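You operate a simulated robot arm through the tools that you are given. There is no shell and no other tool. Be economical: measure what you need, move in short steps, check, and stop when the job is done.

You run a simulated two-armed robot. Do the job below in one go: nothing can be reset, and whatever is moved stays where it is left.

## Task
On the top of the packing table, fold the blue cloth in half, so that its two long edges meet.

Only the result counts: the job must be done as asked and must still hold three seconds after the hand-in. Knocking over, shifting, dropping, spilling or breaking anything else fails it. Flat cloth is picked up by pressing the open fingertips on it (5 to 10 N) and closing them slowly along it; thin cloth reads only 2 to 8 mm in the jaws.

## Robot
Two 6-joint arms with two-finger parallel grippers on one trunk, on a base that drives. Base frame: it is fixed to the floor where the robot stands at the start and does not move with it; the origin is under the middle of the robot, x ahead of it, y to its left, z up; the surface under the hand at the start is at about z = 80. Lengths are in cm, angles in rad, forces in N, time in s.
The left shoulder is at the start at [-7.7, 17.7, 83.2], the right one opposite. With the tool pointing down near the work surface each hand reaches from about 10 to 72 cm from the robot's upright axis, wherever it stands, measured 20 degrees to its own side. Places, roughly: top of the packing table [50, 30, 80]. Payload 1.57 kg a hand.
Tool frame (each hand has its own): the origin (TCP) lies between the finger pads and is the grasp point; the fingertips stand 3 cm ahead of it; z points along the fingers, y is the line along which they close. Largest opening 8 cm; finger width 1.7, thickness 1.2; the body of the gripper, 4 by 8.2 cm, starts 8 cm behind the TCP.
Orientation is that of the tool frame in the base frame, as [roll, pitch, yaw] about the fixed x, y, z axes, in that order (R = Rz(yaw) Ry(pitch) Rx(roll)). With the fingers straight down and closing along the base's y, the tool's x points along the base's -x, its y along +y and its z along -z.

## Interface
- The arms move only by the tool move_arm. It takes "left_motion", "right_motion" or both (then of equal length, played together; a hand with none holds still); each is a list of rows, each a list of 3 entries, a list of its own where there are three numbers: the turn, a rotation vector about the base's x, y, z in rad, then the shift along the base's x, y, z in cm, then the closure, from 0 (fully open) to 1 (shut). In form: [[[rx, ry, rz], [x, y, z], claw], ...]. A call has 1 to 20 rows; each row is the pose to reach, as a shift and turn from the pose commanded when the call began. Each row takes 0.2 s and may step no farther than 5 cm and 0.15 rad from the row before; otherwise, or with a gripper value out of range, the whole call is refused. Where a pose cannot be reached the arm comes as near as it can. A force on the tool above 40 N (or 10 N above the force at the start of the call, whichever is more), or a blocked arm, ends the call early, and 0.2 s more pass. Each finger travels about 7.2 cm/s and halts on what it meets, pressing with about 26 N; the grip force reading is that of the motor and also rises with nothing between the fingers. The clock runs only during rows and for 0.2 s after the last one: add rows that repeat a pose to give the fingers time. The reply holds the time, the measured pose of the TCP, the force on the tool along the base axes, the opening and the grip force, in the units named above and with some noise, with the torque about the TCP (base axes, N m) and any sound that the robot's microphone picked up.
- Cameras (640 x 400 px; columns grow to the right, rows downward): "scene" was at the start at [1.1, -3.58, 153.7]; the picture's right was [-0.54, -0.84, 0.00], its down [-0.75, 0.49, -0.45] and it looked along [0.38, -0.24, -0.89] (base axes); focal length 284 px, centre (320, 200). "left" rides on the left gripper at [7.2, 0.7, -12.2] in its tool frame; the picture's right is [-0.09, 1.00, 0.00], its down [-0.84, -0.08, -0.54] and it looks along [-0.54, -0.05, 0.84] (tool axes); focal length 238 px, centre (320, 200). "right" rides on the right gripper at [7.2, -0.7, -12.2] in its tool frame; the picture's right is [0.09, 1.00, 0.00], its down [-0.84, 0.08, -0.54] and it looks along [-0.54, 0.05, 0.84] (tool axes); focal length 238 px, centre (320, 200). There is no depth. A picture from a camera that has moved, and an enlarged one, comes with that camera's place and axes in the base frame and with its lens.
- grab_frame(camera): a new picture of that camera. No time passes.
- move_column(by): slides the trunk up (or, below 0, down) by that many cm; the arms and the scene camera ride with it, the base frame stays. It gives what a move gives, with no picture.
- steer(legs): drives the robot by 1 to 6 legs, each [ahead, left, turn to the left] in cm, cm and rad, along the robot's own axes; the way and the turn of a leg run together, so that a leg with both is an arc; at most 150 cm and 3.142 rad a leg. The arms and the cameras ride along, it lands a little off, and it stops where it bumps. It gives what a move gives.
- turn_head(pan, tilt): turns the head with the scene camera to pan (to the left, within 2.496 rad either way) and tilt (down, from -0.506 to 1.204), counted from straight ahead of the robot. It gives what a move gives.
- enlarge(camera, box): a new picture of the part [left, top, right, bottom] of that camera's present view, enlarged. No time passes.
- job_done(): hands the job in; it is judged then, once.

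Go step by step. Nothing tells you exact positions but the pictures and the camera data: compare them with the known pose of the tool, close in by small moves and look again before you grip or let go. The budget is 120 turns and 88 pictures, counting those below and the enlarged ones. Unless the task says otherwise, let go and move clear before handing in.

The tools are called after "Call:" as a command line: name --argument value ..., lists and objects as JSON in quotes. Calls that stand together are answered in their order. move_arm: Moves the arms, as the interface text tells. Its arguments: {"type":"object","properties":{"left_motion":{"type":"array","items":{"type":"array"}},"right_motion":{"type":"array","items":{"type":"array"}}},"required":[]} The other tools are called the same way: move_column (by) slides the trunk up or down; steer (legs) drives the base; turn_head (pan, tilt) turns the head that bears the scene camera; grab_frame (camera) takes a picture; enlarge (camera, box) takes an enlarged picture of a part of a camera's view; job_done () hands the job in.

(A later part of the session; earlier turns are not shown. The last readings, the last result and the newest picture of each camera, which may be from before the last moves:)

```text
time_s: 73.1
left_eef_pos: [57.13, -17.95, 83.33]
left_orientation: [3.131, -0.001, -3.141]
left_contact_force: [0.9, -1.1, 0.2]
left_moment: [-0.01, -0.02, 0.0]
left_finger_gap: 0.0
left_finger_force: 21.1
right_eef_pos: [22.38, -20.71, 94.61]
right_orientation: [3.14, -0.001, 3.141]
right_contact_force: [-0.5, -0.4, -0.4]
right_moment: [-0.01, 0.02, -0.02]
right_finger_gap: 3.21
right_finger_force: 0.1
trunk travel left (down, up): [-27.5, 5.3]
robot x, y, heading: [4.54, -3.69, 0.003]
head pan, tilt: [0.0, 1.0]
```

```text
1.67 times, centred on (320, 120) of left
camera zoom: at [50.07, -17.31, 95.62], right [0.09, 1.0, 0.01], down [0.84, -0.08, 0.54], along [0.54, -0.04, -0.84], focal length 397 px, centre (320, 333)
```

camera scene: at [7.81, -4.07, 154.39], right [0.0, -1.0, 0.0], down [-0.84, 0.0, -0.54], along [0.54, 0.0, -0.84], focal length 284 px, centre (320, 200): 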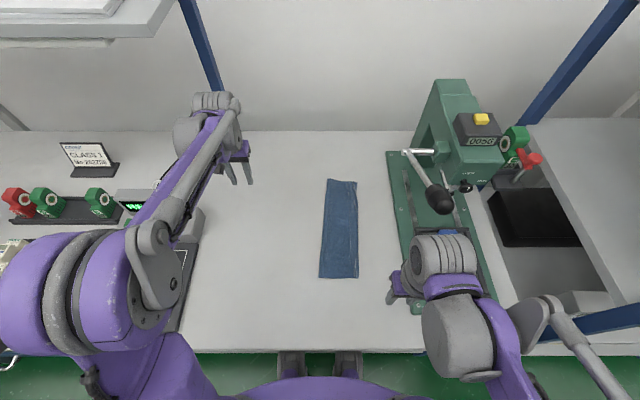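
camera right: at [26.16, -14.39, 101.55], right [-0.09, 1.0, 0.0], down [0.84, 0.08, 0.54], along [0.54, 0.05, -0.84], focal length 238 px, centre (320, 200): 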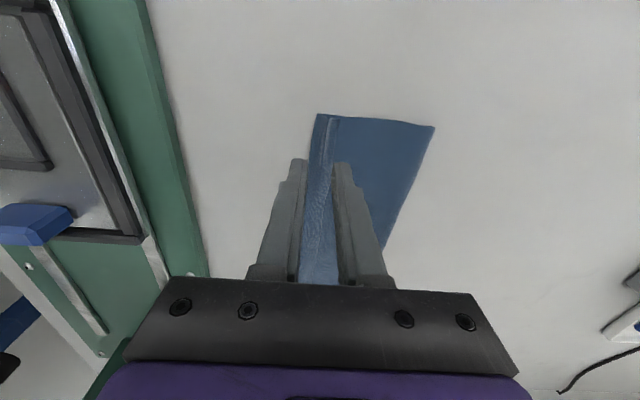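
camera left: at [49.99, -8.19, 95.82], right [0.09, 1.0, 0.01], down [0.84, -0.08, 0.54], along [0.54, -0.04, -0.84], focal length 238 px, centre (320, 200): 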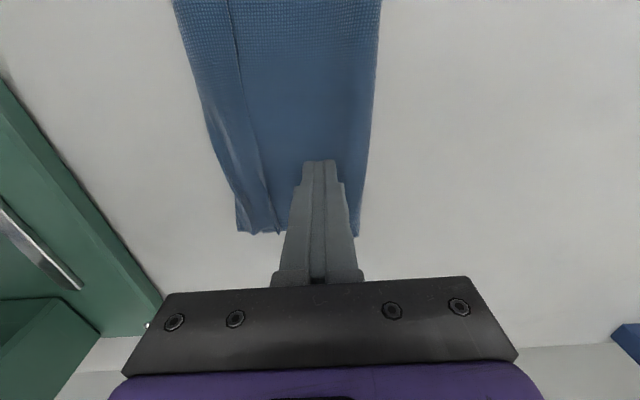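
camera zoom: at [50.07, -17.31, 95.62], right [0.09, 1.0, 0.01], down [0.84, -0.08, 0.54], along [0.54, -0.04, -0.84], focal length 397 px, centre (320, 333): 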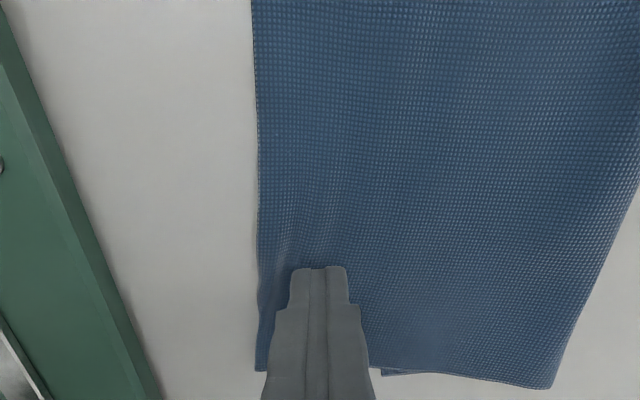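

The hem flipped out along the visible length. I'll lift away and check the whole cloth.

Call:
move_arm --left_motion '[[[0, 0, 0], [0, 0, 3], 1.0], [[0, 0, 0], [0, 0, 7], 1.0], [[0, 0, 0], [-1, 4, 9], 1.0], [[0, 0, 0], [-1, 8.5, 9], 0.8], [[0, 0, 0], [-1, 13, 9], 0.6], [[0, 0, 0], [-1, 17.5, 9], 0.6], [[0, 0, 0], [-1, 22, 9], 0.6], [[0, 0, 0], [-1, 26.5, 9], 0.6], [[0, 0, 0], [-1, 31, 9], 0.6]]'

Call:
enlarge --camera "scene" --box '[285, 165, 405, 285]'

```text
time_s: 75.1
left_eef_pos: [56.38, 13.26, 92.49]
left_orientation: [3.133, 0.0, -3.141]
left_contact_force: [0.2, -0.5, 0.5]
left_moment: [-0.03, -0.03, 0.01]
left_finger_gap: 3.17
left_finger_force: 0.2
right_eef_pos: [22.37, -20.62, 94.63]
right_orientation: [3.138, -0.001, 3.139]
right_contact_force: [0.3, 0.1, 1.2]
right_moment: [-0.04, 0.01, 0.01]
right_finger_gap: 3.18
right_finger_force: 0.1
trunk travel left (down, up): [-27.5, 5.3]
robot x, y, heading: [5.19, -3.92, -0.004]
head pan, tilt: [0.0, 1.0]
```

```text
3.33 times, centred on (345, 225) of scene
camera zoom: at [7.86, -4.05, 154.39], right [0.0, -1.0, 0.0], down [-0.84, 0.0, -0.54], along [0.54, 0.0, -0.84], focal length 946 px, centre (237, 117)
```

zoom: 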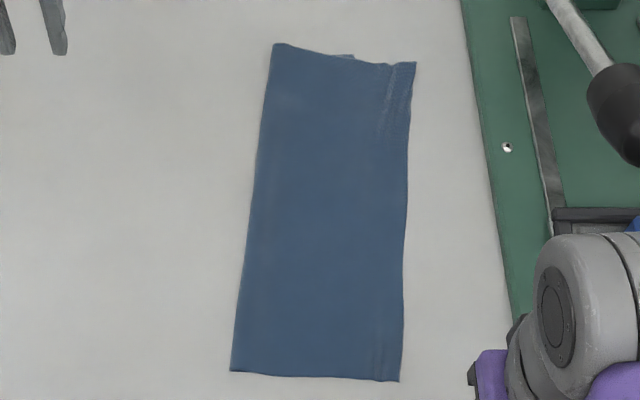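

The hem is fully flipped out, and AD now overhangs BC by roughly 3 to 5 cm, more at the far end. I'll pinch the top layer's overhang near A with the left hand and pull it back over B, so first I position above it.

Call:
move_arm --left_motion '[[[0, 0, 0], [0, -4.5, 1], 0.6], [[0, 0, 0], [0, -9, 1], 0.6], [[0, 0, 0], [0, -13.5, 1], 0.65], [[0, 0, 0], [1, -18, 1], 0.68], [[0, 0, 0], [2, -22, 1], 0.68], [[0, 0, 0], [3, -26, 0], 0.68], [[0, 0, 0], [3.2, -29.5, -2], 0.68], [[0, 0, 0], [3.2, -31, -5], 0.68], [[0, 0, 0], [3.2, -31, -5], 0.68]]'

Call:
grab_frame --camera "left"

Call:
grab_frame --camera "scene"

```text
time_s: 77.1
left_eef_pos: [59.3, -18.0, 86.97]
left_orientation: [3.13, 0.001, -3.142]
left_contact_force: [-0.6, 0.0, -0.1]
left_moment: [0.0, -0.01, -0.02]
left_finger_gap: 2.58
left_finger_force: 0.1
right_eef_pos: [22.3, -20.73, 94.62]
right_orientation: [3.137, -0.001, -3.141]
right_contact_force: [-0.1, 1.3, 0.7]
right_moment: [0.01, 0.0, 0.01]
right_finger_gap: 3.2
right_finger_force: 0.0
trunk travel left (down, up): [-27.5, 5.3]
robot x, y, heading: [5.07, -3.97, -0.003]
head pan, tilt: [0.0, 1.0]
```

```text
32 pictures are left
camera left: at [52.22, -17.28, 99.43], right [0.09, 1.0, 0.01], down [0.84, -0.08, 0.54], along [0.54, -0.04, -0.84], focal length 238 px, centre (320, 200)
```

left: 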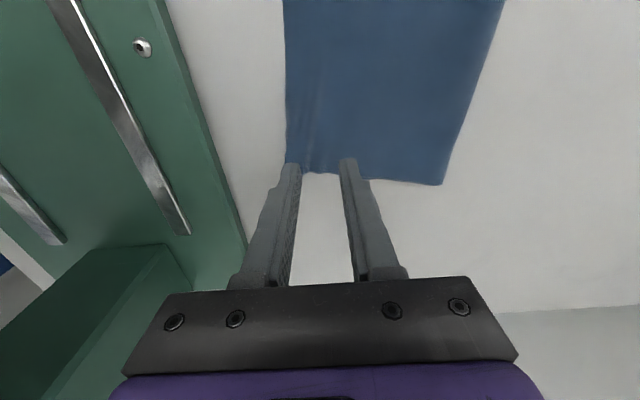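

```text
31 pictures are left
camera scene: at [7.83, -4.13, 154.39], right [0.0, -1.0, 0.0], down [-0.84, 0.0, -0.54], along [0.54, 0.0, -0.84], focal length 284 px, centre (320, 200)
```

scene: 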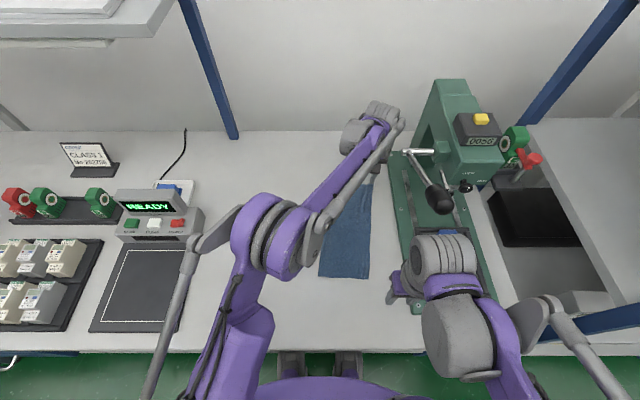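

The hand is well placed over the overhang, with the forearm close to but clear of the press lever. I'll lower to contact.

Call:
move_arm --left_motion '[[[0, 0, 0], [0, 0.3, -1.5], 0.68], [[0, 0, 0], [0, 0.3, -3], 0.68], [[0, 0, 0], [0, 0.3, -3.6], 0.68], [[0, 0, 0], [0, 0.3, -3.85], 0.68], [[0, 0, 0], [0, 0.3, -3.9], 0.68], [[0, 0, 0], [0, 0.3, -3.9], 0.68]]'

```text
time_s: 78.5
left_eef_pos: [59.4, -17.71, 83.28]
left_orientation: [3.131, 0.0, 3.141]
left_contact_force: [0.2, -0.4, 0.8]
left_moment: [-0.02, 0.01, -0.01]
left_finger_gap: 2.53
left_finger_force: 0.1
right_eef_pos: [22.5, -20.73, 94.6]
right_orientation: [3.137, 0.0, -3.141]
right_contact_force: [0.1, -0.3, -0.6]
right_moment: [0.0, 0.02, 0.01]
right_finger_gap: 3.19
right_finger_force: 0.1
trunk travel left (down, up): [-27.5, 5.3]
robot x, y, heading: [5.13, -3.93, 0.001]
head pan, tilt: [0.0, 1.0]
```

Call:
move_arm --left_motion '[[[-0.005, 0, 0], [0, 0, -0.08], 0.68], [[-0.005, 0, 0], [0, 0, -0.12], 0.68], [[-0.005, 0, 0], [0, 0, -0.12], 0.68]]'

```text
time_s: 79.3
left_eef_pos: [59.44, -17.63, 83.29]
left_orientation: [3.137, 0.001, 3.14]
left_contact_force: [-0.2, 0.4, -0.2]
left_moment: [0.01, -0.03, -0.02]
left_finger_gap: 2.55
left_finger_force: 0.0
right_eef_pos: [22.46, -20.72, 94.49]
right_orientation: [3.138, 0.0, -3.139]
right_contact_force: [-0.4, 0.0, 0.3]
right_moment: [-0.01, -0.03, -0.01]
right_finger_gap: 3.18
right_finger_force: 0.0
trunk travel left (down, up): [-27.5, 5.3]
robot x, y, heading: [5.03, -4.04, -0.004]
head pan, tilt: [0.0, 1.0]
```

Call:
move_arm --left_motion '[[[0, 0, 0], [0, 0, -0.07], 0.68], [[0, 0, 0], [0, 0, -0.12], 0.68], [[0, 0, 0], [0, 0, -0.12], 0.68]]'

```text
time_s: 80.1
left_eef_pos: [59.35, -17.62, 83.27]
left_orientation: [3.136, 0.002, -3.141]
left_contact_force: [0.4, 0.0, 3.9]
left_moment: [-0.01, 0.01, 0.01]
left_finger_gap: 2.54
left_finger_force: 0.0
right_eef_pos: [22.31, -20.68, 94.53]
right_orientation: [3.139, 0.0, 3.14]
right_contact_force: [-0.7, 0.2, 0.4]
right_moment: [0.02, -0.01, -0.01]
right_finger_gap: 3.22
right_finger_force: 0.0
trunk travel left (down, up): [-27.5, 5.3]
robot x, y, heading: [5.19, -4.22, -0.002]
head pan, tilt: [0.0, 1.0]
```

Balanced contact at 4 N. I'll press slightly more and close.

Call:
move_arm --left_motion '[[[0, 0, 0], [0, 0, -0.04], 0.68], [[0, 0, 0], [0, 0, -0.05], 0.7], [[0, 0, 0], [0, 0, -0.06], 0.72], [[0, 0, 0], [0, 0, -0.07], 0.74], [[0, 0, 0], [0, 0, -0.07], 0.76], [[0, 0, 0], [0, 0, -0.07], 0.78], [[0, 0, 0], [0, 0, -0.07], 0.81], [[0, 0, 0], [0, 0, -0.07], 0.84], [[0, 0, 0], [0, 0, -0.07], 0.87], [[0, 0, 0], [0, 0, -0.07], 0.9], [[0, 0, 0], [0, 0, -0.07], 0.93], [[0, 0, 0], [0, 0, -0.07], 0.96], [[0, 0, 0], [0, 0, -0.07], 1.0], [[0, 0, 0], [0, 0, -0.07], 1.0], [[0, 0, 0], [0, 0, -0.07], 1.0]]'

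Call:
enlarge --camera "left" --box '[200, 20, 480, 260]'

```text
time_s: 83.3
left_eef_pos: [59.31, -17.63, 83.1]
left_orientation: [3.136, 0.0, -3.141]
left_contact_force: [-0.2, 1.5, 6.1]
left_moment: [0.1, 0.01, -0.01]
left_finger_gap: 0.17
left_finger_force: 23.6
right_eef_pos: [22.28, -20.74, 94.6]
right_orientation: [3.138, 0.003, 3.14]
right_contact_force: [-0.8, -0.8, 0.4]
right_moment: [0.0, -0.02, -0.03]
right_finger_gap: 3.21
right_finger_force: 0.0
trunk travel left (down, up): [-27.5, 5.3]
robot x, y, heading: [5.15, -3.99, -0.004]
head pan, tilt: [0.0, 1.0]
```

```text
1.67 times, centred on (340, 140) of left
camera zoom: at [52.2, -16.84, 95.41], right [0.09, 1.0, 0.0], down [0.84, -0.08, 0.54], along [0.54, -0.05, -0.84], focal length 397 px, centre (287, 300)
```

zoom: 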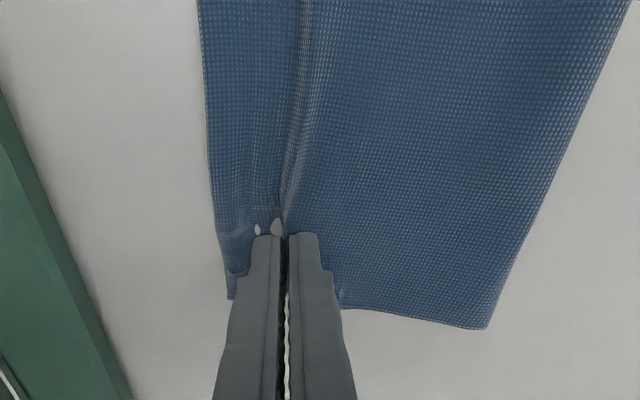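

Gripped. I'll lift 2.5 cm and move 3 cm back over the cloth, then look for B underneath.

Call:
move_arm --left_motion '[[[0, 0, 0], [0, 0.3, 1], 1.0], [[0, 0, 0], [0, 1, 2], 1.0], [[0, 0, 0], [0, 2, 2.5], 1.0], [[0, 0, 0], [0, 3, 2.5], 1.0], [[0, 0, 0], [0, 3, 2.5], 1.0]]'

Call:
grab_frame --camera "left"

Call:
enlarge --camera "scene" --box '[285, 165, 405, 285]'

```text
time_s: 84.5
left_eef_pos: [59.41, -14.55, 85.56]
left_orientation: [3.136, 0.002, -3.141]
left_contact_force: [-0.3, -0.5, -1.1]
left_moment: [0.02, -0.02, -0.02]
left_finger_gap: 0.17
left_finger_force: 23.6
right_eef_pos: [22.4, -20.7, 94.61]
right_orientation: [3.138, 0.0, 3.141]
right_contact_force: [-0.8, 0.5, 0.5]
right_moment: [0.02, 0.04, -0.01]
right_finger_gap: 3.16
right_finger_force: 0.1
trunk travel left (down, up): [-27.5, 5.3]
robot x, y, heading: [5.09, -4.05, 0.0]
head pan, tilt: [0.0, 1.0]
```

```text
29 pictures are left
camera left: at [52.3, -13.83, 97.93], right [0.09, 1.0, 0.0], down [0.84, -0.08, 0.54], along [0.54, -0.05, -0.84], focal length 238 px, centre (320, 200)
```

left: 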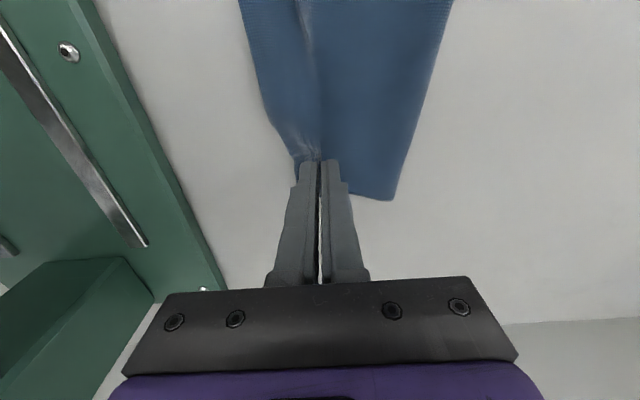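

```text
3.33 times, centred on (345, 225) of scene
camera zoom: at [7.86, -4.16, 154.39], right [0.0, -1.0, 0.0], down [-0.84, 0.0, -0.54], along [0.54, 0.0, -0.84], focal length 946 px, centre (237, 117)
```

zoom: 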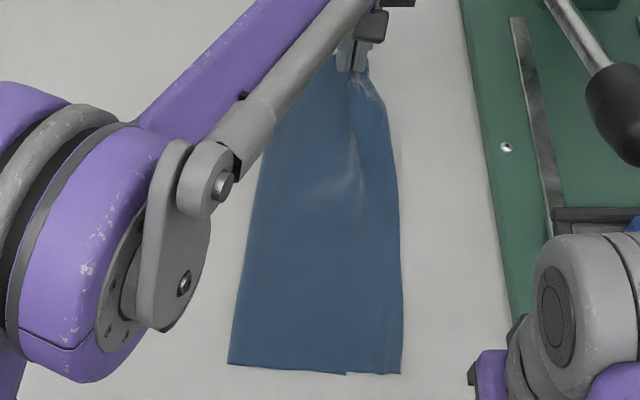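

From the scene view, B lies at about y=-15 and C at about y=-12.8. With about 2.2 cm of flap beyond the grip, the left hand should set down near y=-12.8.

Call:
move_arm --left_motion '[[[0, 0, 0], [0, 0.9, 0], 1.0], [[0, 0, 0], [0.2, 1.8, 0], 1.0], [[0, 0, 0], [0.2, 1.8, -1], 1.0], [[0, 0, 0], [0.2, 1.8, -1.9], 1.0], [[0, 0, 0], [0.2, 1.8, -1.9], 1.0], [[0, 0, 0], [0.2, 1.8, -1.9], 0.93], [[0, 0, 0], [0.2, 1.8, -1.9], 0.86], [[0, 0, 0], [0.2, 1.8, -1.8], 0.78], [[0, 0, 0], [0.2, 1.8, -1], 0.74], [[0, 0, 0], [0.2, 1.8, 1], 0.7], [[0, 0, 0], [0.2, 1.8, 5], 0.6]]'

Call:
grab_frame --camera "left"

```text
time_s: 86.9
left_eef_pos: [59.4, -12.91, 90.62]
left_orientation: [3.138, 0.0, 3.141]
left_contact_force: [-0.7, -0.5, 0.1]
left_moment: [0.0, -0.01, 0.0]
left_finger_gap: 3.18
left_finger_force: 0.1
right_eef_pos: [22.4, -20.67, 94.66]
right_orientation: [3.137, 0.001, -3.141]
right_contact_force: [0.4, 0.3, -0.1]
right_moment: [-0.03, -0.01, -0.02]
right_finger_gap: 3.2
right_finger_force: 0.0
trunk travel left (down, up): [-27.5, 5.3]
robot x, y, heading: [4.95, -3.64, 0.001]
head pan, tilt: [0.0, 1.0]
```

```text
27 pictures are left
camera left: at [52.28, -12.15, 102.95], right [0.09, 1.0, 0.0], down [0.84, -0.08, 0.54], along [0.54, -0.05, -0.84], focal length 238 px, centre (320, 200)
```

left: 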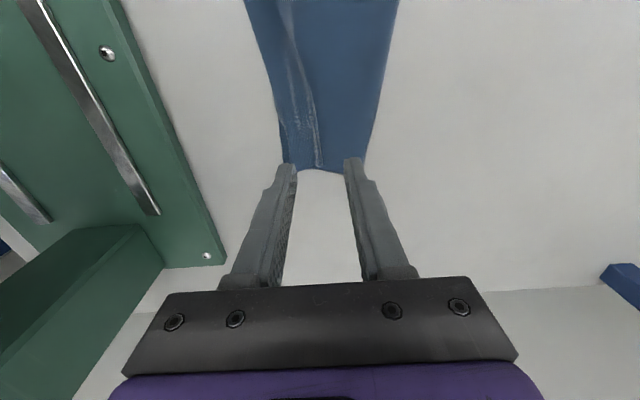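

Next is the right hand on the overhang near D. I'll park the left arm clear and bring the right hand above it.

Call:
move_arm --left_motion '[[[0, 0, 0], [0, 2, 2], 0.6], [[0, 0, 0], [0, 6, 3], 0.6], [[0, 0, 0], [0, 10.5, 3], 0.6], [[0, 0, 0], [-1, 15, 3], 0.6], [[0, 0, 0], [-2, 19.5, 3], 0.6], [[0, 0, 0], [-3, 24, 3], 0.6], [[0, 0, 0], [-4, 28, 3], 0.6]]' --right_motion '[[[0, 0, 0], [0, 0, 0], 0.68], [[0, 0, 0], [2, 1, 0], 0.68], [[0, 0, 0], [4, 2, 0], 0.68], [[0, 0, 0], [6.5, 3, 0], 0.68], [[0, 0, 0], [9, 4, -2], 0.68], [[0, 0, 0], [10.8, 5.4, -4], 0.68], [[0, 0, 0], [10.8, 5.4, -7], 0.68]]'

Call:
grab_frame --camera "right"

Call:
enlarge --camera "scene" --box '[285, 165, 405, 285]'

```text
time_s: 88.5
left_eef_pos: [55.51, 15.13, 93.67]
left_orientation: [3.138, 0.001, 3.141]
left_contact_force: [0.0, -0.1, -0.4]
left_moment: [-0.01, -0.03, 0.0]
left_finger_gap: 3.18
left_finger_force: 0.0
right_eef_pos: [33.07, -15.31, 87.43]
right_orientation: [3.139, 0.0, -3.14]
right_contact_force: [-0.2, 0.5, -0.5]
right_moment: [-0.01, 0.01, 0.02]
right_finger_gap: 2.54
right_finger_force: 0.2
trunk travel left (down, up): [-27.5, 5.3]
robot x, y, heading: [5.33, -4.07, 0.005]
head pan, tilt: [0.0, 1.0]
```

```text
26 pictures are left
camera right: at [26.08, -16.0, 99.55], right [-0.09, 1.0, 0.0], down [0.84, 0.08, 0.54], along [0.54, 0.05, -0.84], focal length 238 px, centre (320, 200)
```

right: 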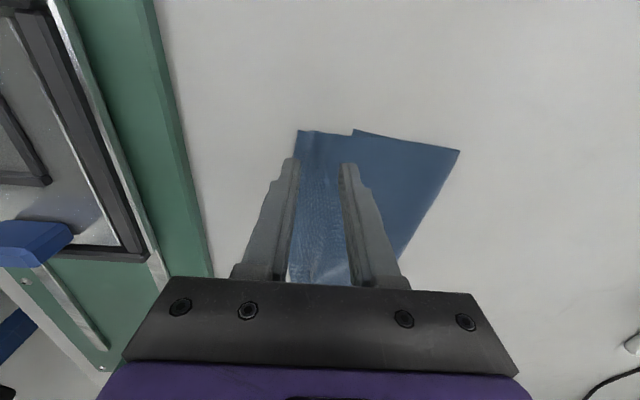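

```text
3.33 times, centred on (345, 225) of scene
camera zoom: at [7.87, -4.08, 154.39], right [0.0, -1.0, 0.0], down [-0.84, 0.0, -0.54], along [0.54, 0.0, -0.84], focal length 946 px, centre (237, 117)
```

zoom: 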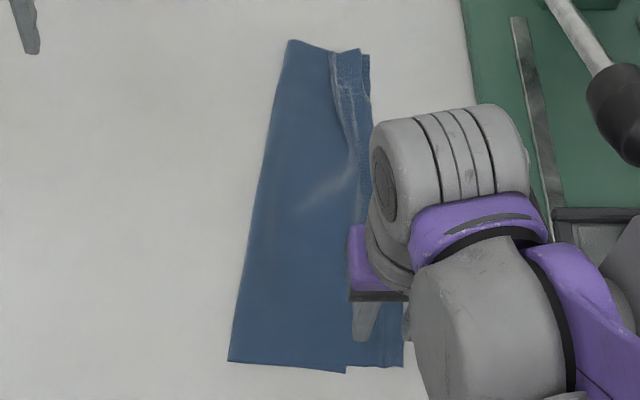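

At the near end D overhangs C by about 4.4 cm, and the far end now matches well. I'll lower the right hand onto the overhang.

Call:
move_arm --right_motion '[[[0, 0, 0], [0, 0.1, -2], 0.68], [[0, 0, 0], [0, 0.1, -3.5], 0.68], [[0, 0, 0], [0, 0.1, -4.1], 0.68], [[0, 0, 0], [0, 0.1, -4.2], 0.68], [[0, 0, 0], [0, 0.1, -4.2], 0.68]]'

```text
time_s: 89.7
left_eef_pos: [55.54, 15.17, 93.68]
left_orientation: [3.135, -0.001, 3.141]
left_contact_force: [-0.4, -0.3, 0.1]
left_moment: [0.01, 0.01, 0.03]
left_finger_gap: 3.19
left_finger_force: 0.1
right_eef_pos: [33.08, -15.13, 83.19]
right_orientation: [3.138, 0.0, -3.142]
right_contact_force: [0.6, -0.4, 0.0]
right_moment: [-0.01, 0.0, -0.01]
right_finger_gap: 2.53
right_finger_force: 0.0
trunk travel left (down, up): [-27.5, 5.3]
robot x, y, heading: [4.96, -3.9, -0.004]
head pan, tilt: [0.0, 1.0]
```

Call:
move_arm --right_motion '[[[0, 0, 0], [0, 0, -0.08], 0.68], [[0, 0, 0], [0, 0, -0.1], 0.68], [[0, 0, 0], [0, 0, -0.1], 0.68]]'

```text
time_s: 90.5
left_eef_pos: [55.52, 15.07, 93.78]
left_orientation: [3.137, 0.001, -3.141]
left_contact_force: [-0.8, 0.0, 0.3]
left_moment: [0.01, 0.04, -0.02]
left_finger_gap: 3.22
left_finger_force: 0.1
right_eef_pos: [33.15, -15.18, 83.1]
right_orientation: [3.138, -0.001, 3.14]
right_contact_force: [-0.1, -0.5, 1.4]
right_moment: [0.02, -0.03, -0.04]
right_finger_gap: 2.57
right_finger_force: 0.0
trunk travel left (down, up): [-27.5, 5.3]
robot x, y, heading: [5.17, -3.97, 0.001]
head pan, tilt: [0.0, 1.0]
```

Contact is starting. I'll press to about 9 N and close.

Call:
move_arm --right_motion '[[[0, 0, 0], [0, 0, -0.05], 0.68], [[0, 0, 0], [0, 0, -0.06], 0.7], [[0, 0, 0], [0, 0, -0.07], 0.72], [[0, 0, 0], [0, 0, -0.08], 0.74], [[0, 0, 0], [0, 0, -0.08], 0.76], [[0, 0, 0], [0, 0, -0.09], 0.78], [[0, 0, 0], [0, 0, -0.09], 0.81], [[0, 0, 0], [0, 0, -0.09], 0.84], [[0, 0, 0], [0, 0, -0.09], 0.87], [[0, 0, 0], [0, 0, -0.09], 0.9], [[0, 0, 0], [0, 0, -0.09], 0.93], [[0, 0, 0], [0, 0, -0.09], 0.96], [[0, 0, 0], [0, 0, -0.09], 1.0], [[0, 0, 0], [0, 0, -0.09], 1.0], [[0, 0, 0], [0, 0, -0.09], 1.0]]'

Call:
enlarge --camera "right" --box '[200, 60, 480, 300]'

```text
time_s: 93.7
left_eef_pos: [55.52, 15.2, 93.55]
left_orientation: [3.137, -0.002, 3.141]
left_contact_force: [0.4, 0.1, -0.2]
left_moment: [0.01, -0.01, 0.04]
left_finger_gap: 3.16
left_finger_force: 0.0
right_eef_pos: [32.99, -15.1, 83.13]
right_orientation: [3.138, 0.0, 3.141]
right_contact_force: [0.1, 3.1, 28.5]
right_moment: [0.35, -0.01, 0.0]
right_finger_gap: 0.19
right_finger_force: 23.1
trunk travel left (down, up): [-27.5, 5.3]
robot x, y, heading: [5.03, -3.7, -0.002]
head pan, tilt: [0.0, 1.0]
```

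```text
1.67 times, centred on (340, 180) of right
camera zoom: at [25.94, -15.84, 95.25], right [-0.09, 1.0, 0.0], down [0.84, 0.08, 0.54], along [0.54, 0.05, -0.84], focal length 397 px, centre (287, 233)
```

zoom: 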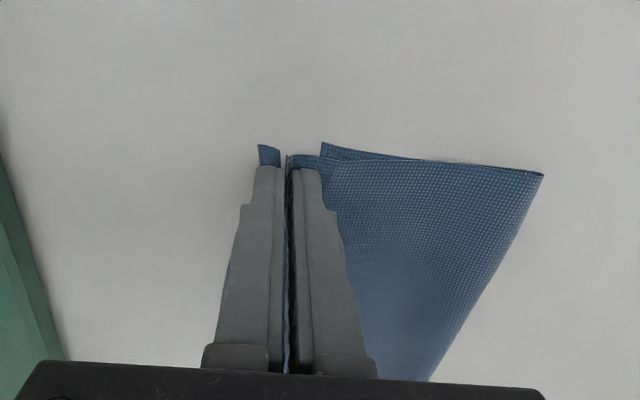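

Gripped. I'll lift and shift 2.8 cm so D comes over C, then check before letting go.

Call:
move_arm --right_motion '[[[0, 0, 0], [0, 0.3, 1], 1.0], [[0, 0, 0], [0, 1, 1.8], 1.0], [[0, 0, 0], [-0.2, 2, 1.8], 1.0], [[0, 0, 0], [-0.3, 2.8, 1.5], 1.0], [[0, 0, 0], [-0.3, 2.8, 0.7], 1.0], [[0, 0, 0], [-0.3, 2.8, 0.7], 1.0]]'

Call:
enlarge --camera "right" --box '[200, 60, 480, 300]'

```text
time_s: 95.1
left_eef_pos: [55.49, 15.16, 93.59]
left_orientation: [3.136, 0.0, 3.14]
left_contact_force: [-0.1, 1.1, -0.3]
left_moment: [-0.04, 0.02, 0.04]
left_finger_gap: 3.19
left_finger_force: 0.0
right_eef_pos: [32.71, -12.35, 83.78]
right_orientation: [3.138, 0.0, 3.14]
right_contact_force: [0.1, 0.1, -0.1]
right_moment: [0.01, -0.01, -0.01]
right_finger_gap: 0.19
right_finger_force: 23.5
trunk travel left (down, up): [-27.5, 5.3]
robot x, y, heading: [4.83, -4.16, -0.003]
head pan, tilt: [0.0, 1.0]
```

```text
1.67 times, centred on (340, 180) of right
camera zoom: at [25.72, -13.11, 95.94], right [-0.09, 1.0, 0.0], down [0.84, 0.08, 0.54], along [0.54, 0.05, -0.84], focal length 397 px, centre (287, 233)
```

zoom: 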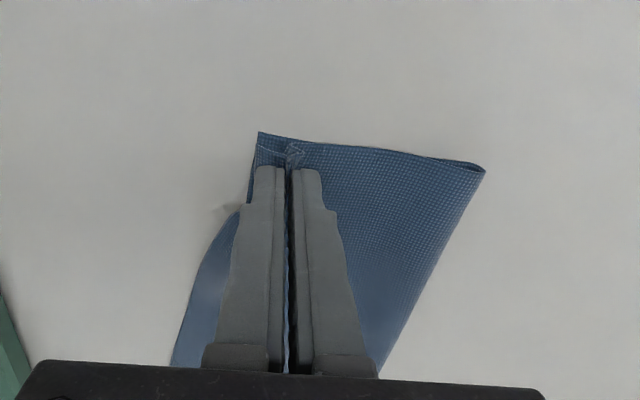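

D is directly over C. I'll lower and release, then clear for a full view.

Call:
move_arm --right_motion '[[[0, 0, 0], [0, 0.2, -0.3], 1.0], [[0, 0, 0], [0, 0.2, -0.45], 1.0], [[0, 0, 0], [0, 0.2, -0.45], 0.93], [[0, 0, 0], [0, 0.2, -0.45], 0.86], [[0, 0, 0], [0, 0.2, -0.3], 0.78], [[0, 0, 0], [0, 0.2, 0.5], 0.74], [[0, 0, 0], [0, 0.2, 2], 0.7], [[0, 0, 0], [0, 0.2, 6], 0.6], [[0, 0, 0], [-2, -1, 9], 0.6], [[0, 0, 0], [-5, -3, 10], 0.6], [[0, 0, 0], [-8, -6, 10], 0.6], [[0, 0, 0], [-10, -8, 10], 0.6]]'

Call:
enlarge --camera "scene" --box '[285, 165, 405, 285]'

```text
time_s: 97.7
left_eef_pos: [55.48, 15.26, 93.6]
left_orientation: [3.136, 0.0, 3.141]
left_contact_force: [-0.4, -0.3, -0.1]
left_moment: [-0.01, -0.04, 0.0]
left_finger_gap: 3.21
left_finger_force: 0.1
right_eef_pos: [22.73, -20.31, 93.85]
right_orientation: [3.138, 0.002, 3.141]
right_contact_force: [-0.3, -0.1, -1.1]
right_moment: [-0.02, -0.02, 0.0]
right_finger_gap: 3.21
right_finger_force: 0.1
trunk travel left (down, up): [-27.5, 5.3]
robot x, y, heading: [4.89, -3.83, 0.004]
head pan, tilt: [0.0, 1.0]
```

```text
3.33 times, centred on (345, 225) of scene
camera zoom: at [7.79, -4.13, 154.39], right [0.0, -1.0, 0.0], down [-0.84, 0.0, -0.54], along [0.54, 0.0, -0.84], focal length 946 px, centre (237, 117)
```

zoom: 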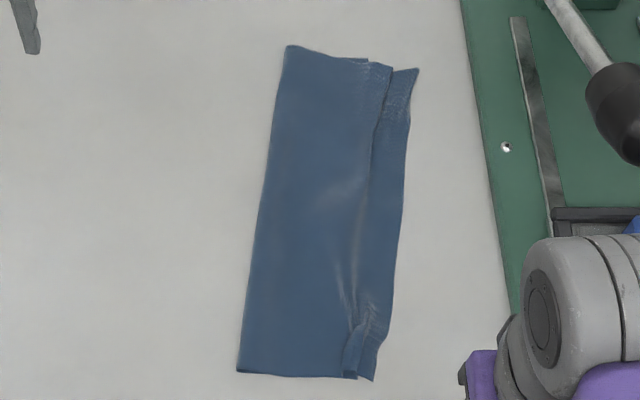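

The right side now shows a strip whose layering I need to identify. I'll zoom in at both ends.

Call:
enlarge --camera "scene" --box '[335, 175, 375, 205]'

Call:
enlarge --camera "scene" --box '[335, 250, 375, 285]'

```text
13.33 times, centred on (355, 190) of scene
camera zoom: at [7.79, -4.13, 154.39], right [0.0, -1.0, 0.0], down [-0.84, 0.0, -0.54], along [0.54, 0.0, -0.84], focal length 3783 px, centre (-147, 333)
```

zoom: 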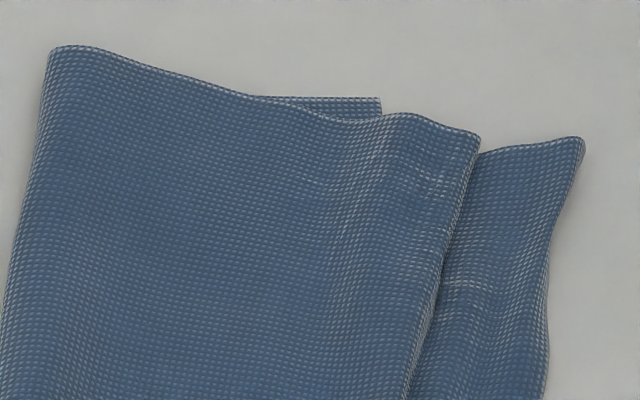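

```text
11.43 times, centred on (355, 268) of scene
camera zoom: at [7.79, -4.13, 154.39], right [0.0, -1.0, 0.0], down [-0.84, 0.0, -0.54], along [0.54, 0.0, -0.84], focal length 3242 px, centre (-80, -571)
```

zoom: 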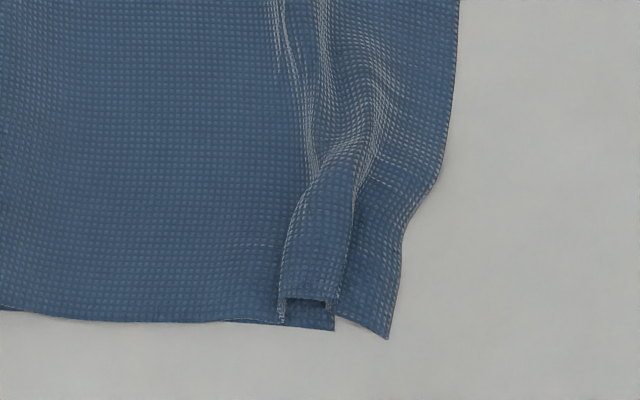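

The earlier pinch left a pleat: B≈(62,-16.6) with A about 5 cm beyond it, while D is about 1.2 cm beyond C. The slack has to go into the crease, so I'll re-pinch near A, lift high toward +y to unroll the crease, and lay it back.

Call:
move_arm --left_motion '[[[0, 0, 0], [0, -4.5, 0], 0.6], [[0, 0, 0], [0, -9, 0], 0.6], [[0, 0, 0], [0, -13.5, 0], 0.65], [[0, 0, 0], [1, -18, 0], 0.68], [[0, 0, 0], [2, -22, 0], 0.68], [[0, 0, 0], [3, -26, -1], 0.68], [[0, 0, 0], [3.9, -30, -3], 0.68], [[0, 0, 0], [3.9, -33.3, -5.5], 0.68], [[0, 0, 0], [3.9, -33.3, -8], 0.68], [[0, 0, 0], [3.9, -33.3, -9.6], 0.68], [[0, 0, 0], [3.9, -33.3, -10.1], 0.68], [[0, 0, 0], [3.9, -33.3, -10.1], 0.68]]'

Call:
grab_frame --camera "left"

```text
time_s: 100.3
left_eef_pos: [59.61, -18.08, 83.62]
left_orientation: [3.137, 0.001, -3.141]
left_contact_force: [0.1, 1.0, 0.6]
left_moment: [0.03, 0.03, -0.01]
left_finger_gap: 2.56
left_finger_force: 0.1
right_eef_pos: [22.64, -20.43, 93.88]
right_orientation: [3.138, 0.0, 3.141]
right_contact_force: [-0.3, -1.7, -0.4]
right_moment: [0.01, -0.03, 0.03]
right_finger_gap: 3.22
right_finger_force: 0.0
trunk travel left (down, up): [-27.5, 5.3]
robot x, y, heading: [5.0, -3.67, 0.001]
head pan, tilt: [0.0, 1.0]
```

```text
19 pictures are left
camera left: at [52.42, -17.33, 95.81], right [0.09, 1.0, 0.0], down [0.84, -0.08, 0.54], along [0.54, -0.05, -0.84], focal length 238 px, centre (320, 200)
```

left: 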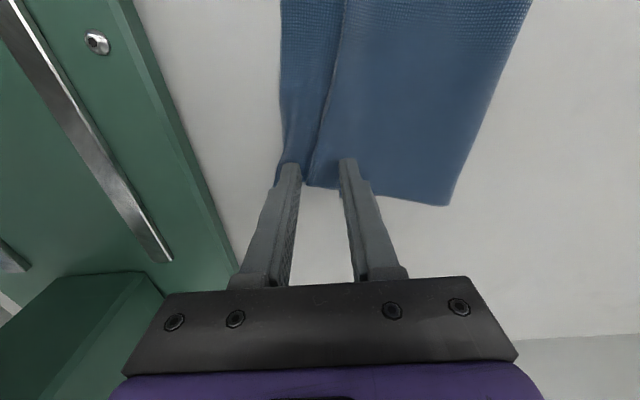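

The fingers straddle the pleat well. I'll press down.

Call:
move_arm --left_motion '[[[0, 0, 0], [0, 0, -0.15], 0.68], [[0, 0, 0], [0, 0, -0.3], 0.68], [[0, 0, 0], [0, 0, -0.37], 0.68], [[0, 0, 0], [0, 0, -0.37], 0.68]]'

```text
time_s: 101.3
left_eef_pos: [59.56, -18.07, 83.22]
left_orientation: [3.137, 0.0, -3.14]
left_contact_force: [0.6, 0.3, 7.2]
left_moment: [0.0, -0.07, 0.0]
left_finger_gap: 2.55
left_finger_force: 0.1
right_eef_pos: [22.64, -20.36, 93.78]
right_orientation: [3.138, 0.002, 3.141]
right_contact_force: [-0.2, 0.9, 0.4]
right_moment: [-0.03, 0.01, 0.0]
right_finger_gap: 3.18
right_finger_force: 0.0
trunk travel left (down, up): [-27.5, 5.3]
robot x, y, heading: [5.16, -3.4, -0.003]
head pan, tilt: [0.0, 1.0]
```

Contact is 7 N and balanced. I'll close, then lift and make the unrolling excursion toward +y.

Call:
move_arm --left_motion '[[[0, 0, 0], [0, 0, -0.01], 0.7], [[0, 0, 0], [0, 0, -0.02], 0.73], [[0, 0, 0], [0, 0, -0.03], 0.76], [[0, 0, 0], [0, 0, -0.03], 0.79], [[0, 0, 0], [0, 0, -0.03], 0.82], [[0, 0, 0], [0, 0, -0.03], 0.85], [[0, 0, 0], [0, 0, -0.03], 0.88], [[0, 0, 0], [0, 0, -0.03], 0.91], [[0, 0, 0], [0, 0, -0.03], 0.95], [[0, 0, 0], [0, 0, -0.03], 1.0], [[0, 0, 0], [0, 0, -0.03], 1.0], [[0, 0, 0], [0, 0, -0.03], 1.0], [[0, 0, 0], [0, 0.5, 1.5], 1.0], [[0, 0, 0], [0, 1.5, 3.5], 1.0], [[0, 0, 0], [0, 3.5, 5.5], 1.0], [[0, 0, 0], [0, 6, 7], 1.0], [[0, 0, 0], [0, 8.5, 8], 1.0], [[0, 0, 0], [0, 11, 8], 1.0], [[0, 0, 0], [0, 13, 7.5], 1.0]]'

Call:
grab_frame --camera "left"

```text
time_s: 105.3
left_eef_pos: [59.54, -5.26, 90.57]
left_orientation: [3.14, 0.0, -3.141]
left_contact_force: [-0.2, 0.4, -0.5]
left_moment: [0.01, 0.02, 0.03]
left_finger_gap: 0.21
left_finger_force: 23.6
right_eef_pos: [22.58, -20.29, 93.87]
right_orientation: [3.139, -0.001, 3.141]
right_contact_force: [0.0, 0.0, -0.2]
right_moment: [0.02, -0.02, 0.04]
right_finger_gap: 3.22
right_finger_force: 0.0
trunk travel left (down, up): [-27.5, 5.3]
robot x, y, heading: [4.86, -3.89, 0.001]
head pan, tilt: [0.0, 1.0]
```

```text
18 pictures are left
camera left: at [52.31, -4.33, 102.83], right [0.09, 1.0, 0.0], down [0.84, -0.08, 0.54], along [0.54, -0.05, -0.84], focal length 238 px, centre (320, 200)
```

left: 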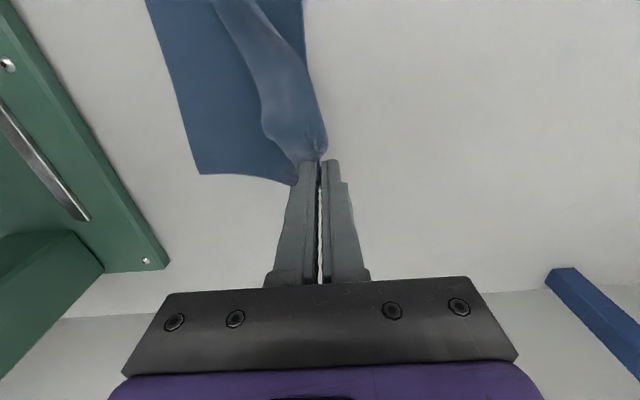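

The fold is unrolling and B is visible. I'll check how the near end (D) looks while A is held up.

Call:
enlarge --camera "scene" --box '[265, 150, 415, 290]'

```text
2.86 times, centred on (340, 220) of scene
camera zoom: at [7.86, -4.11, 154.39], right [0.0, -1.0, 0.0], down [-0.84, 0.0, -0.54], along [0.54, 0.0, -0.84], focal length 811 px, centre (263, 143)
```

zoom: 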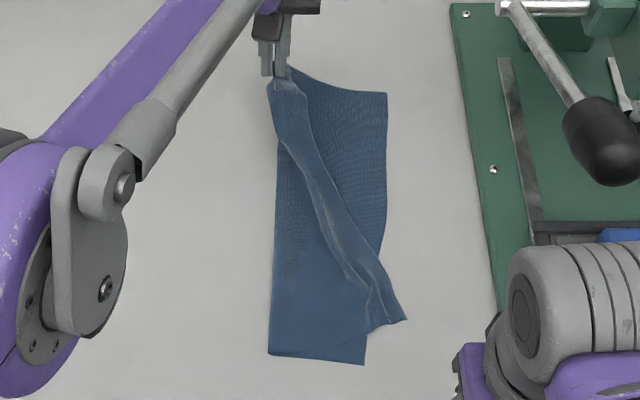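

D was dragged to about (35.6,-17.7), with C at (31.3,-13.4) and B at (62.4,-18). While A stays up, I'll have the right hand pinch beside D so both ends can be re-laid together.

Call:
move_arm --right_motion '[[[0, 0, 0], [3, 1, 0], 0.7], [[0, 0, 0], [6, 2, 0], 0.72], [[0, 0, 0], [9, 3, 0], 0.72], [[0, 0, 0], [12, 4, -2], 0.72], [[0, 0, 0], [14.2, 4.5, -4.5], 0.72], [[0, 0, 0], [14.2, 4.5, -7.5], 0.72], [[0, 0, 0], [14.2, 4.5, -9.5], 0.72], [[0, 0, 0], [14.2, 4.5, -10.2], 0.72], [[0, 0, 0], [14.2, 4.5, -10.2], 0.72]]'

Call:
grab_frame --camera "right"

```text
time_s: 107.3
left_eef_pos: [59.54, -5.14, 90.51]
left_orientation: [3.136, -0.002, -3.141]
left_contact_force: [0.2, -0.1, 0.1]
left_moment: [0.01, -0.01, 0.02]
left_finger_gap: 0.18
left_finger_force: 23.5
right_eef_pos: [36.84, -15.78, 83.52]
right_orientation: [3.138, 0.0, -3.141]
right_contact_force: [0.6, -0.7, 0.1]
right_moment: [0.01, 0.01, 0.04]
right_finger_gap: 2.26
right_finger_force: 0.0
trunk travel left (down, up): [-27.5, 5.3]
robot x, y, heading: [5.2, -4.07, 0.002]
head pan, tilt: [0.0, 1.0]
```

```text
16 pictures are left
camera right: at [29.79, -16.6, 95.66], right [-0.09, 1.0, 0.0], down [0.84, 0.08, 0.54], along [0.54, 0.05, -0.84], focal length 238 px, centre (320, 200)
```

right: 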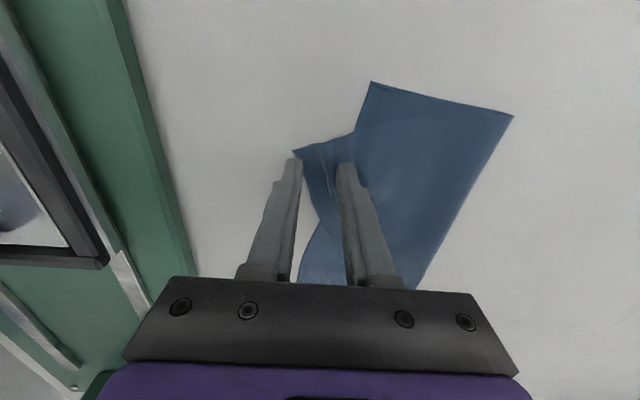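

The outer finger is right at D's edge. I'll nudge inward and press.

Call:
move_arm --right_motion '[[[0, 0, 0], [-0.2, 0.3, 0], 0.72], [[0, 0, 0], [-0.2, 0.3, -0.2], 0.72], [[0, 0, 0], [-0.2, 0.3, -0.35], 0.72], [[0, 0, 0], [-0.2, 0.3, -0.42], 0.72], [[0, 0, 0], [-0.2, 0.3, -0.42], 0.72]]'

```text
time_s: 108.5
left_eef_pos: [59.42, -5.12, 90.4]
left_orientation: [3.136, 0.002, 3.141]
left_contact_force: [0.1, -0.3, -0.1]
left_moment: [0.01, 0.0, 0.02]
left_finger_gap: 0.21
left_finger_force: 23.8
right_eef_pos: [36.7, -15.52, 83.27]
right_orientation: [3.137, -0.001, -3.14]
right_contact_force: [-0.2, 0.3, 0.1]
right_moment: [0.0, -0.02, 0.01]
right_finger_gap: 2.26
right_finger_force: 0.0
trunk travel left (down, up): [-27.5, 5.3]
robot x, y, heading: [4.95, -4.25, 0.004]
head pan, tilt: [0.0, 1.0]
```

Call:
move_arm --right_motion '[[[0, 0, 0], [0, 0, -0.07], 0.72], [[0, 0, 0], [0, 0, -0.11], 0.72], [[0, 0, 0], [0, 0, -0.11], 0.72]]'

```text
time_s: 109.3
left_eef_pos: [59.37, -5.08, 90.6]
left_orientation: [3.136, 0.002, -3.141]
left_contact_force: [0.6, -0.3, 0.2]
left_moment: [-0.03, 0.02, -0.02]
left_finger_gap: 0.23
left_finger_force: 23.5
right_eef_pos: [36.74, -15.6, 83.1]
right_orientation: [3.137, 0.001, -3.141]
right_contact_force: [0.0, -0.1, 28.6]
right_moment: [0.46, -0.02, 0.01]
right_finger_gap: 2.29
right_finger_force: 0.1
trunk travel left (down, up): [-27.5, 5.3]
robot x, y, heading: [5.22, -3.8, -0.005]
head pan, tilt: [0.0, 1.0]
```

Too firm and only the inner finger bears, so I'll ease up with a slight tilt, then close.

Call:
move_arm --right_motion '[[[0.008, 0, 0], [0, 0, 0.07], 0.72], [[0.008, 0, 0], [0, 0, 0.07], 0.72], [[0.008, 0, 0], [0, 0, 0.06], 0.74], [[0.008, 0, 0], [0, 0, 0.06], 0.76], [[0.008, 0, 0], [0, 0, 0.05], 0.78], [[0.008, 0, 0], [0, 0, 0.05], 0.8], [[0.008, 0, 0], [0, 0, 0.04], 0.83], [[0.008, 0, 0], [0, 0, 0.04], 0.86], [[0.008, 0, 0], [0, 0, 0.04], 0.89], [[0.008, 0, 0], [0, 0, 0.04], 0.92], [[0.008, 0, 0], [0, 0, 0.04], 0.96], [[0.008, 0, 0], [0, 0, 0.04], 1.0], [[0.008, 0, 0], [0, 0, 0.04], 1.0], [[0.008, 0, 0], [0, 0, 0.04], 1.0]]'

Call:
enlarge --camera "right" --box '[200, 60, 480, 300]'

```text
time_s: 112.3
left_eef_pos: [59.37, -5.03, 90.61]
left_orientation: [3.138, 0.002, 3.141]
left_contact_force: [-0.5, 0.1, -1.0]
left_moment: [0.0, 0.05, 0.0]
left_finger_gap: 0.22
left_finger_force: 23.8
right_eef_pos: [36.71, -15.64, 83.11]
right_orientation: [3.13, 0.001, -3.141]
right_contact_force: [-0.7, 4.8, 26.5]
right_moment: [0.3, 0.03, 0.01]
right_finger_gap: 0.22
right_finger_force: 23.0
trunk travel left (down, up): [-27.5, 5.3]
robot x, y, heading: [5.28, -3.96, -0.0]
head pan, tilt: [0.0, 1.0]
```

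```text
1.67 times, centred on (340, 180) of right
camera zoom: at [29.68, -16.42, 95.26], right [-0.09, 1.0, 0.01], down [0.84, 0.07, 0.54], along [0.54, 0.06, -0.84], focal length 397 px, centre (287, 233)
```

zoom: 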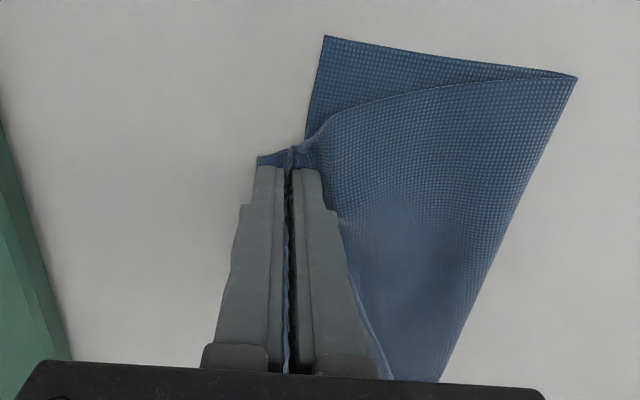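

Both corners are held again. I'll make the unrolling excursion with both hands, then look.

Call:
move_arm --left_motion '[[[0, 0, 0], [0, 0.5, 0], 1.0], [[0, 0, 0], [0.1, 1.5, -0.2], 1.0], [[0, 0, 0], [0.1, 2.5, -0.5], 1.0], [[0, 0, 0], [0.2, 3.5, -0.8], 1.0], [[0, 0, 0], [0.3, 4.5, -1.2], 1.0], [[0, 0, 0], [0.4, 5.5, -1.6], 1.0], [[0, 0, 0], [0.4, 5.5, -1.6], 1.0], [[0, 0, 0], [0.4, 5.5, -1.6], 1.0]]' --right_motion '[[[0, 0, 0], [0, 0.3, 1.5], 1.0], [[0, 0, 0], [-0.4, 1.2, 3.5], 1.0], [[0, 0, 0], [-0.8, 3, 5.5], 1.0], [[0, 0, 0], [-1.3, 5.2, 7], 1.0], [[0, 0, 0], [-1.8, 7.5, 8], 1.0], [[0, 0, 0], [-2.3, 10, 8.4], 1.0], [[0, 0, 0], [-2.9, 12.6, 8.4], 1.0], [[0, 0, 0], [-2.9, 12.6, 8.4], 1.0]]'

Call:
grab_frame --camera "scene"

```text
time_s: 114.1
left_eef_pos: [59.91, 0.42, 89.0]
left_orientation: [3.136, 0.0, 3.141]
left_contact_force: [-0.5, -0.4, 0.2]
left_moment: [0.02, 0.0, -0.01]
left_finger_gap: 0.19
left_finger_force: 24.0
right_eef_pos: [33.83, -2.94, 91.33]
right_orientation: [3.129, 0.0, 3.141]
right_contact_force: [0.4, 0.8, -0.2]
right_moment: [0.02, 0.0, -0.01]
right_finger_gap: 0.17
right_finger_force: 23.6
trunk travel left (down, up): [-27.5, 5.3]
robot x, y, heading: [4.94, -4.03, 0.0]
head pan, tilt: [0.0, 1.0]
```

```text
14 pictures are left
camera scene: at [7.85, -4.17, 154.39], right [0.0, -1.0, 0.0], down [-0.84, 0.0, -0.54], along [0.54, 0.0, -0.84], focal length 284 px, centre (320, 200)
```

scene: 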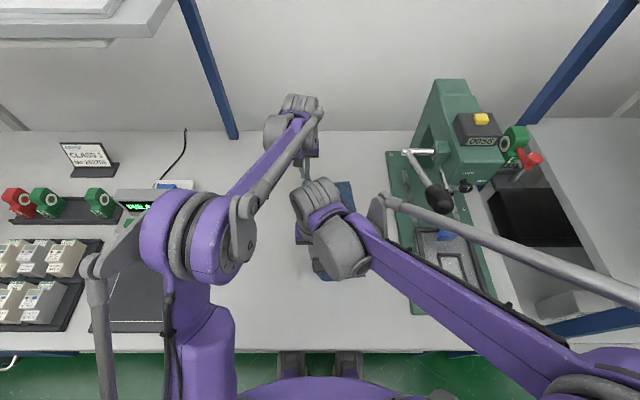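

No contact and both hold. I'll fold back over now with the right hand leading, stopping just before laying down to locate B and C.

Call:
move_arm --left_motion '[[[0, 0, 0], [0, -0.5, 1], 1.0], [[0, 0, 0], [0, -1.5, 2], 1.0], [[0, 0, 0], [0, -3, 2.5], 1.0], [[0, 0, 0], [0, -5, 2.5], 1.0], [[0, 0, 0], [0, -6.5, 2.2], 1.0], [[0, 0, 0], [0, -7.5, 2], 1.0], [[0, 0, 0], [0, -7.5, 2], 1.0]]' --right_motion '[[[0, 0, 0], [0, -1.5, 0], 1.0], [[0, 0, 0], [-0.1, -3, 0], 1.0], [[0, 0, 0], [-0.2, -4.7, -0.7], 1.0], [[0, 0, 0], [-0.4, -6.2, -1.5], 1.0], [[0, 0, 0], [-0.6, -7.5, -2.5], 1.0], [[0, 0, 0], [-0.8, -8.3, -4], 1.0], [[0, 0, 0], [-0.8, -8.3, -4], 1.0]]'

Call:
grab_frame --camera "right"

Call:
grab_frame --camera "left"

```text
time_s: 115.7
left_eef_pos: [59.83, -7.04, 91.03]
left_orientation: [3.136, 0.0, 3.141]
left_contact_force: [-0.5, -0.5, 0.5]
left_moment: [0.03, 0.02, 0.0]
left_finger_gap: 0.24
left_finger_force: 24.2
right_eef_pos: [32.98, -11.23, 87.51]
right_orientation: [3.131, -0.002, -3.14]
right_contact_force: [-0.6, 0.5, -0.9]
right_moment: [0.01, -0.02, 0.02]
right_finger_gap: 0.21
right_finger_force: 23.9
trunk travel left (down, up): [-27.5, 5.3]
robot x, y, heading: [5.01, -3.85, 0.001]
head pan, tilt: [0.0, 1.0]
```

```text
13 pictures are left
camera right: at [25.95, -12.13, 99.62], right [-0.09, 1.0, 0.01], down [0.84, 0.07, 0.54], along [0.54, 0.06, -0.84], focal length 238 px, centre (320, 200)
```

right: 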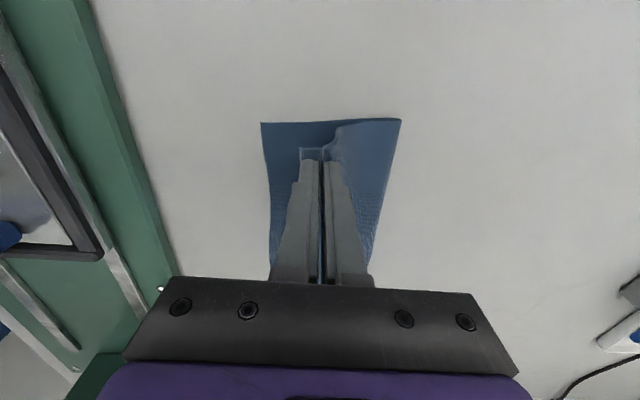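

```text
12 pictures are left
camera left: at [52.76, -6.41, 103.26], right [0.09, 1.0, 0.0], down [0.84, -0.08, 0.54], along [0.54, -0.05, -0.84], focal length 238 px, centre (320, 200)
```

left: 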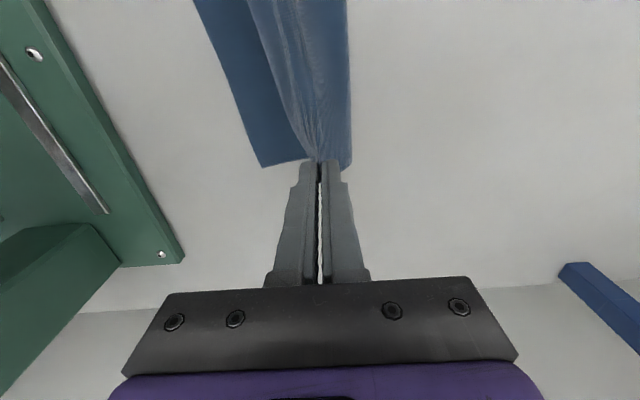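

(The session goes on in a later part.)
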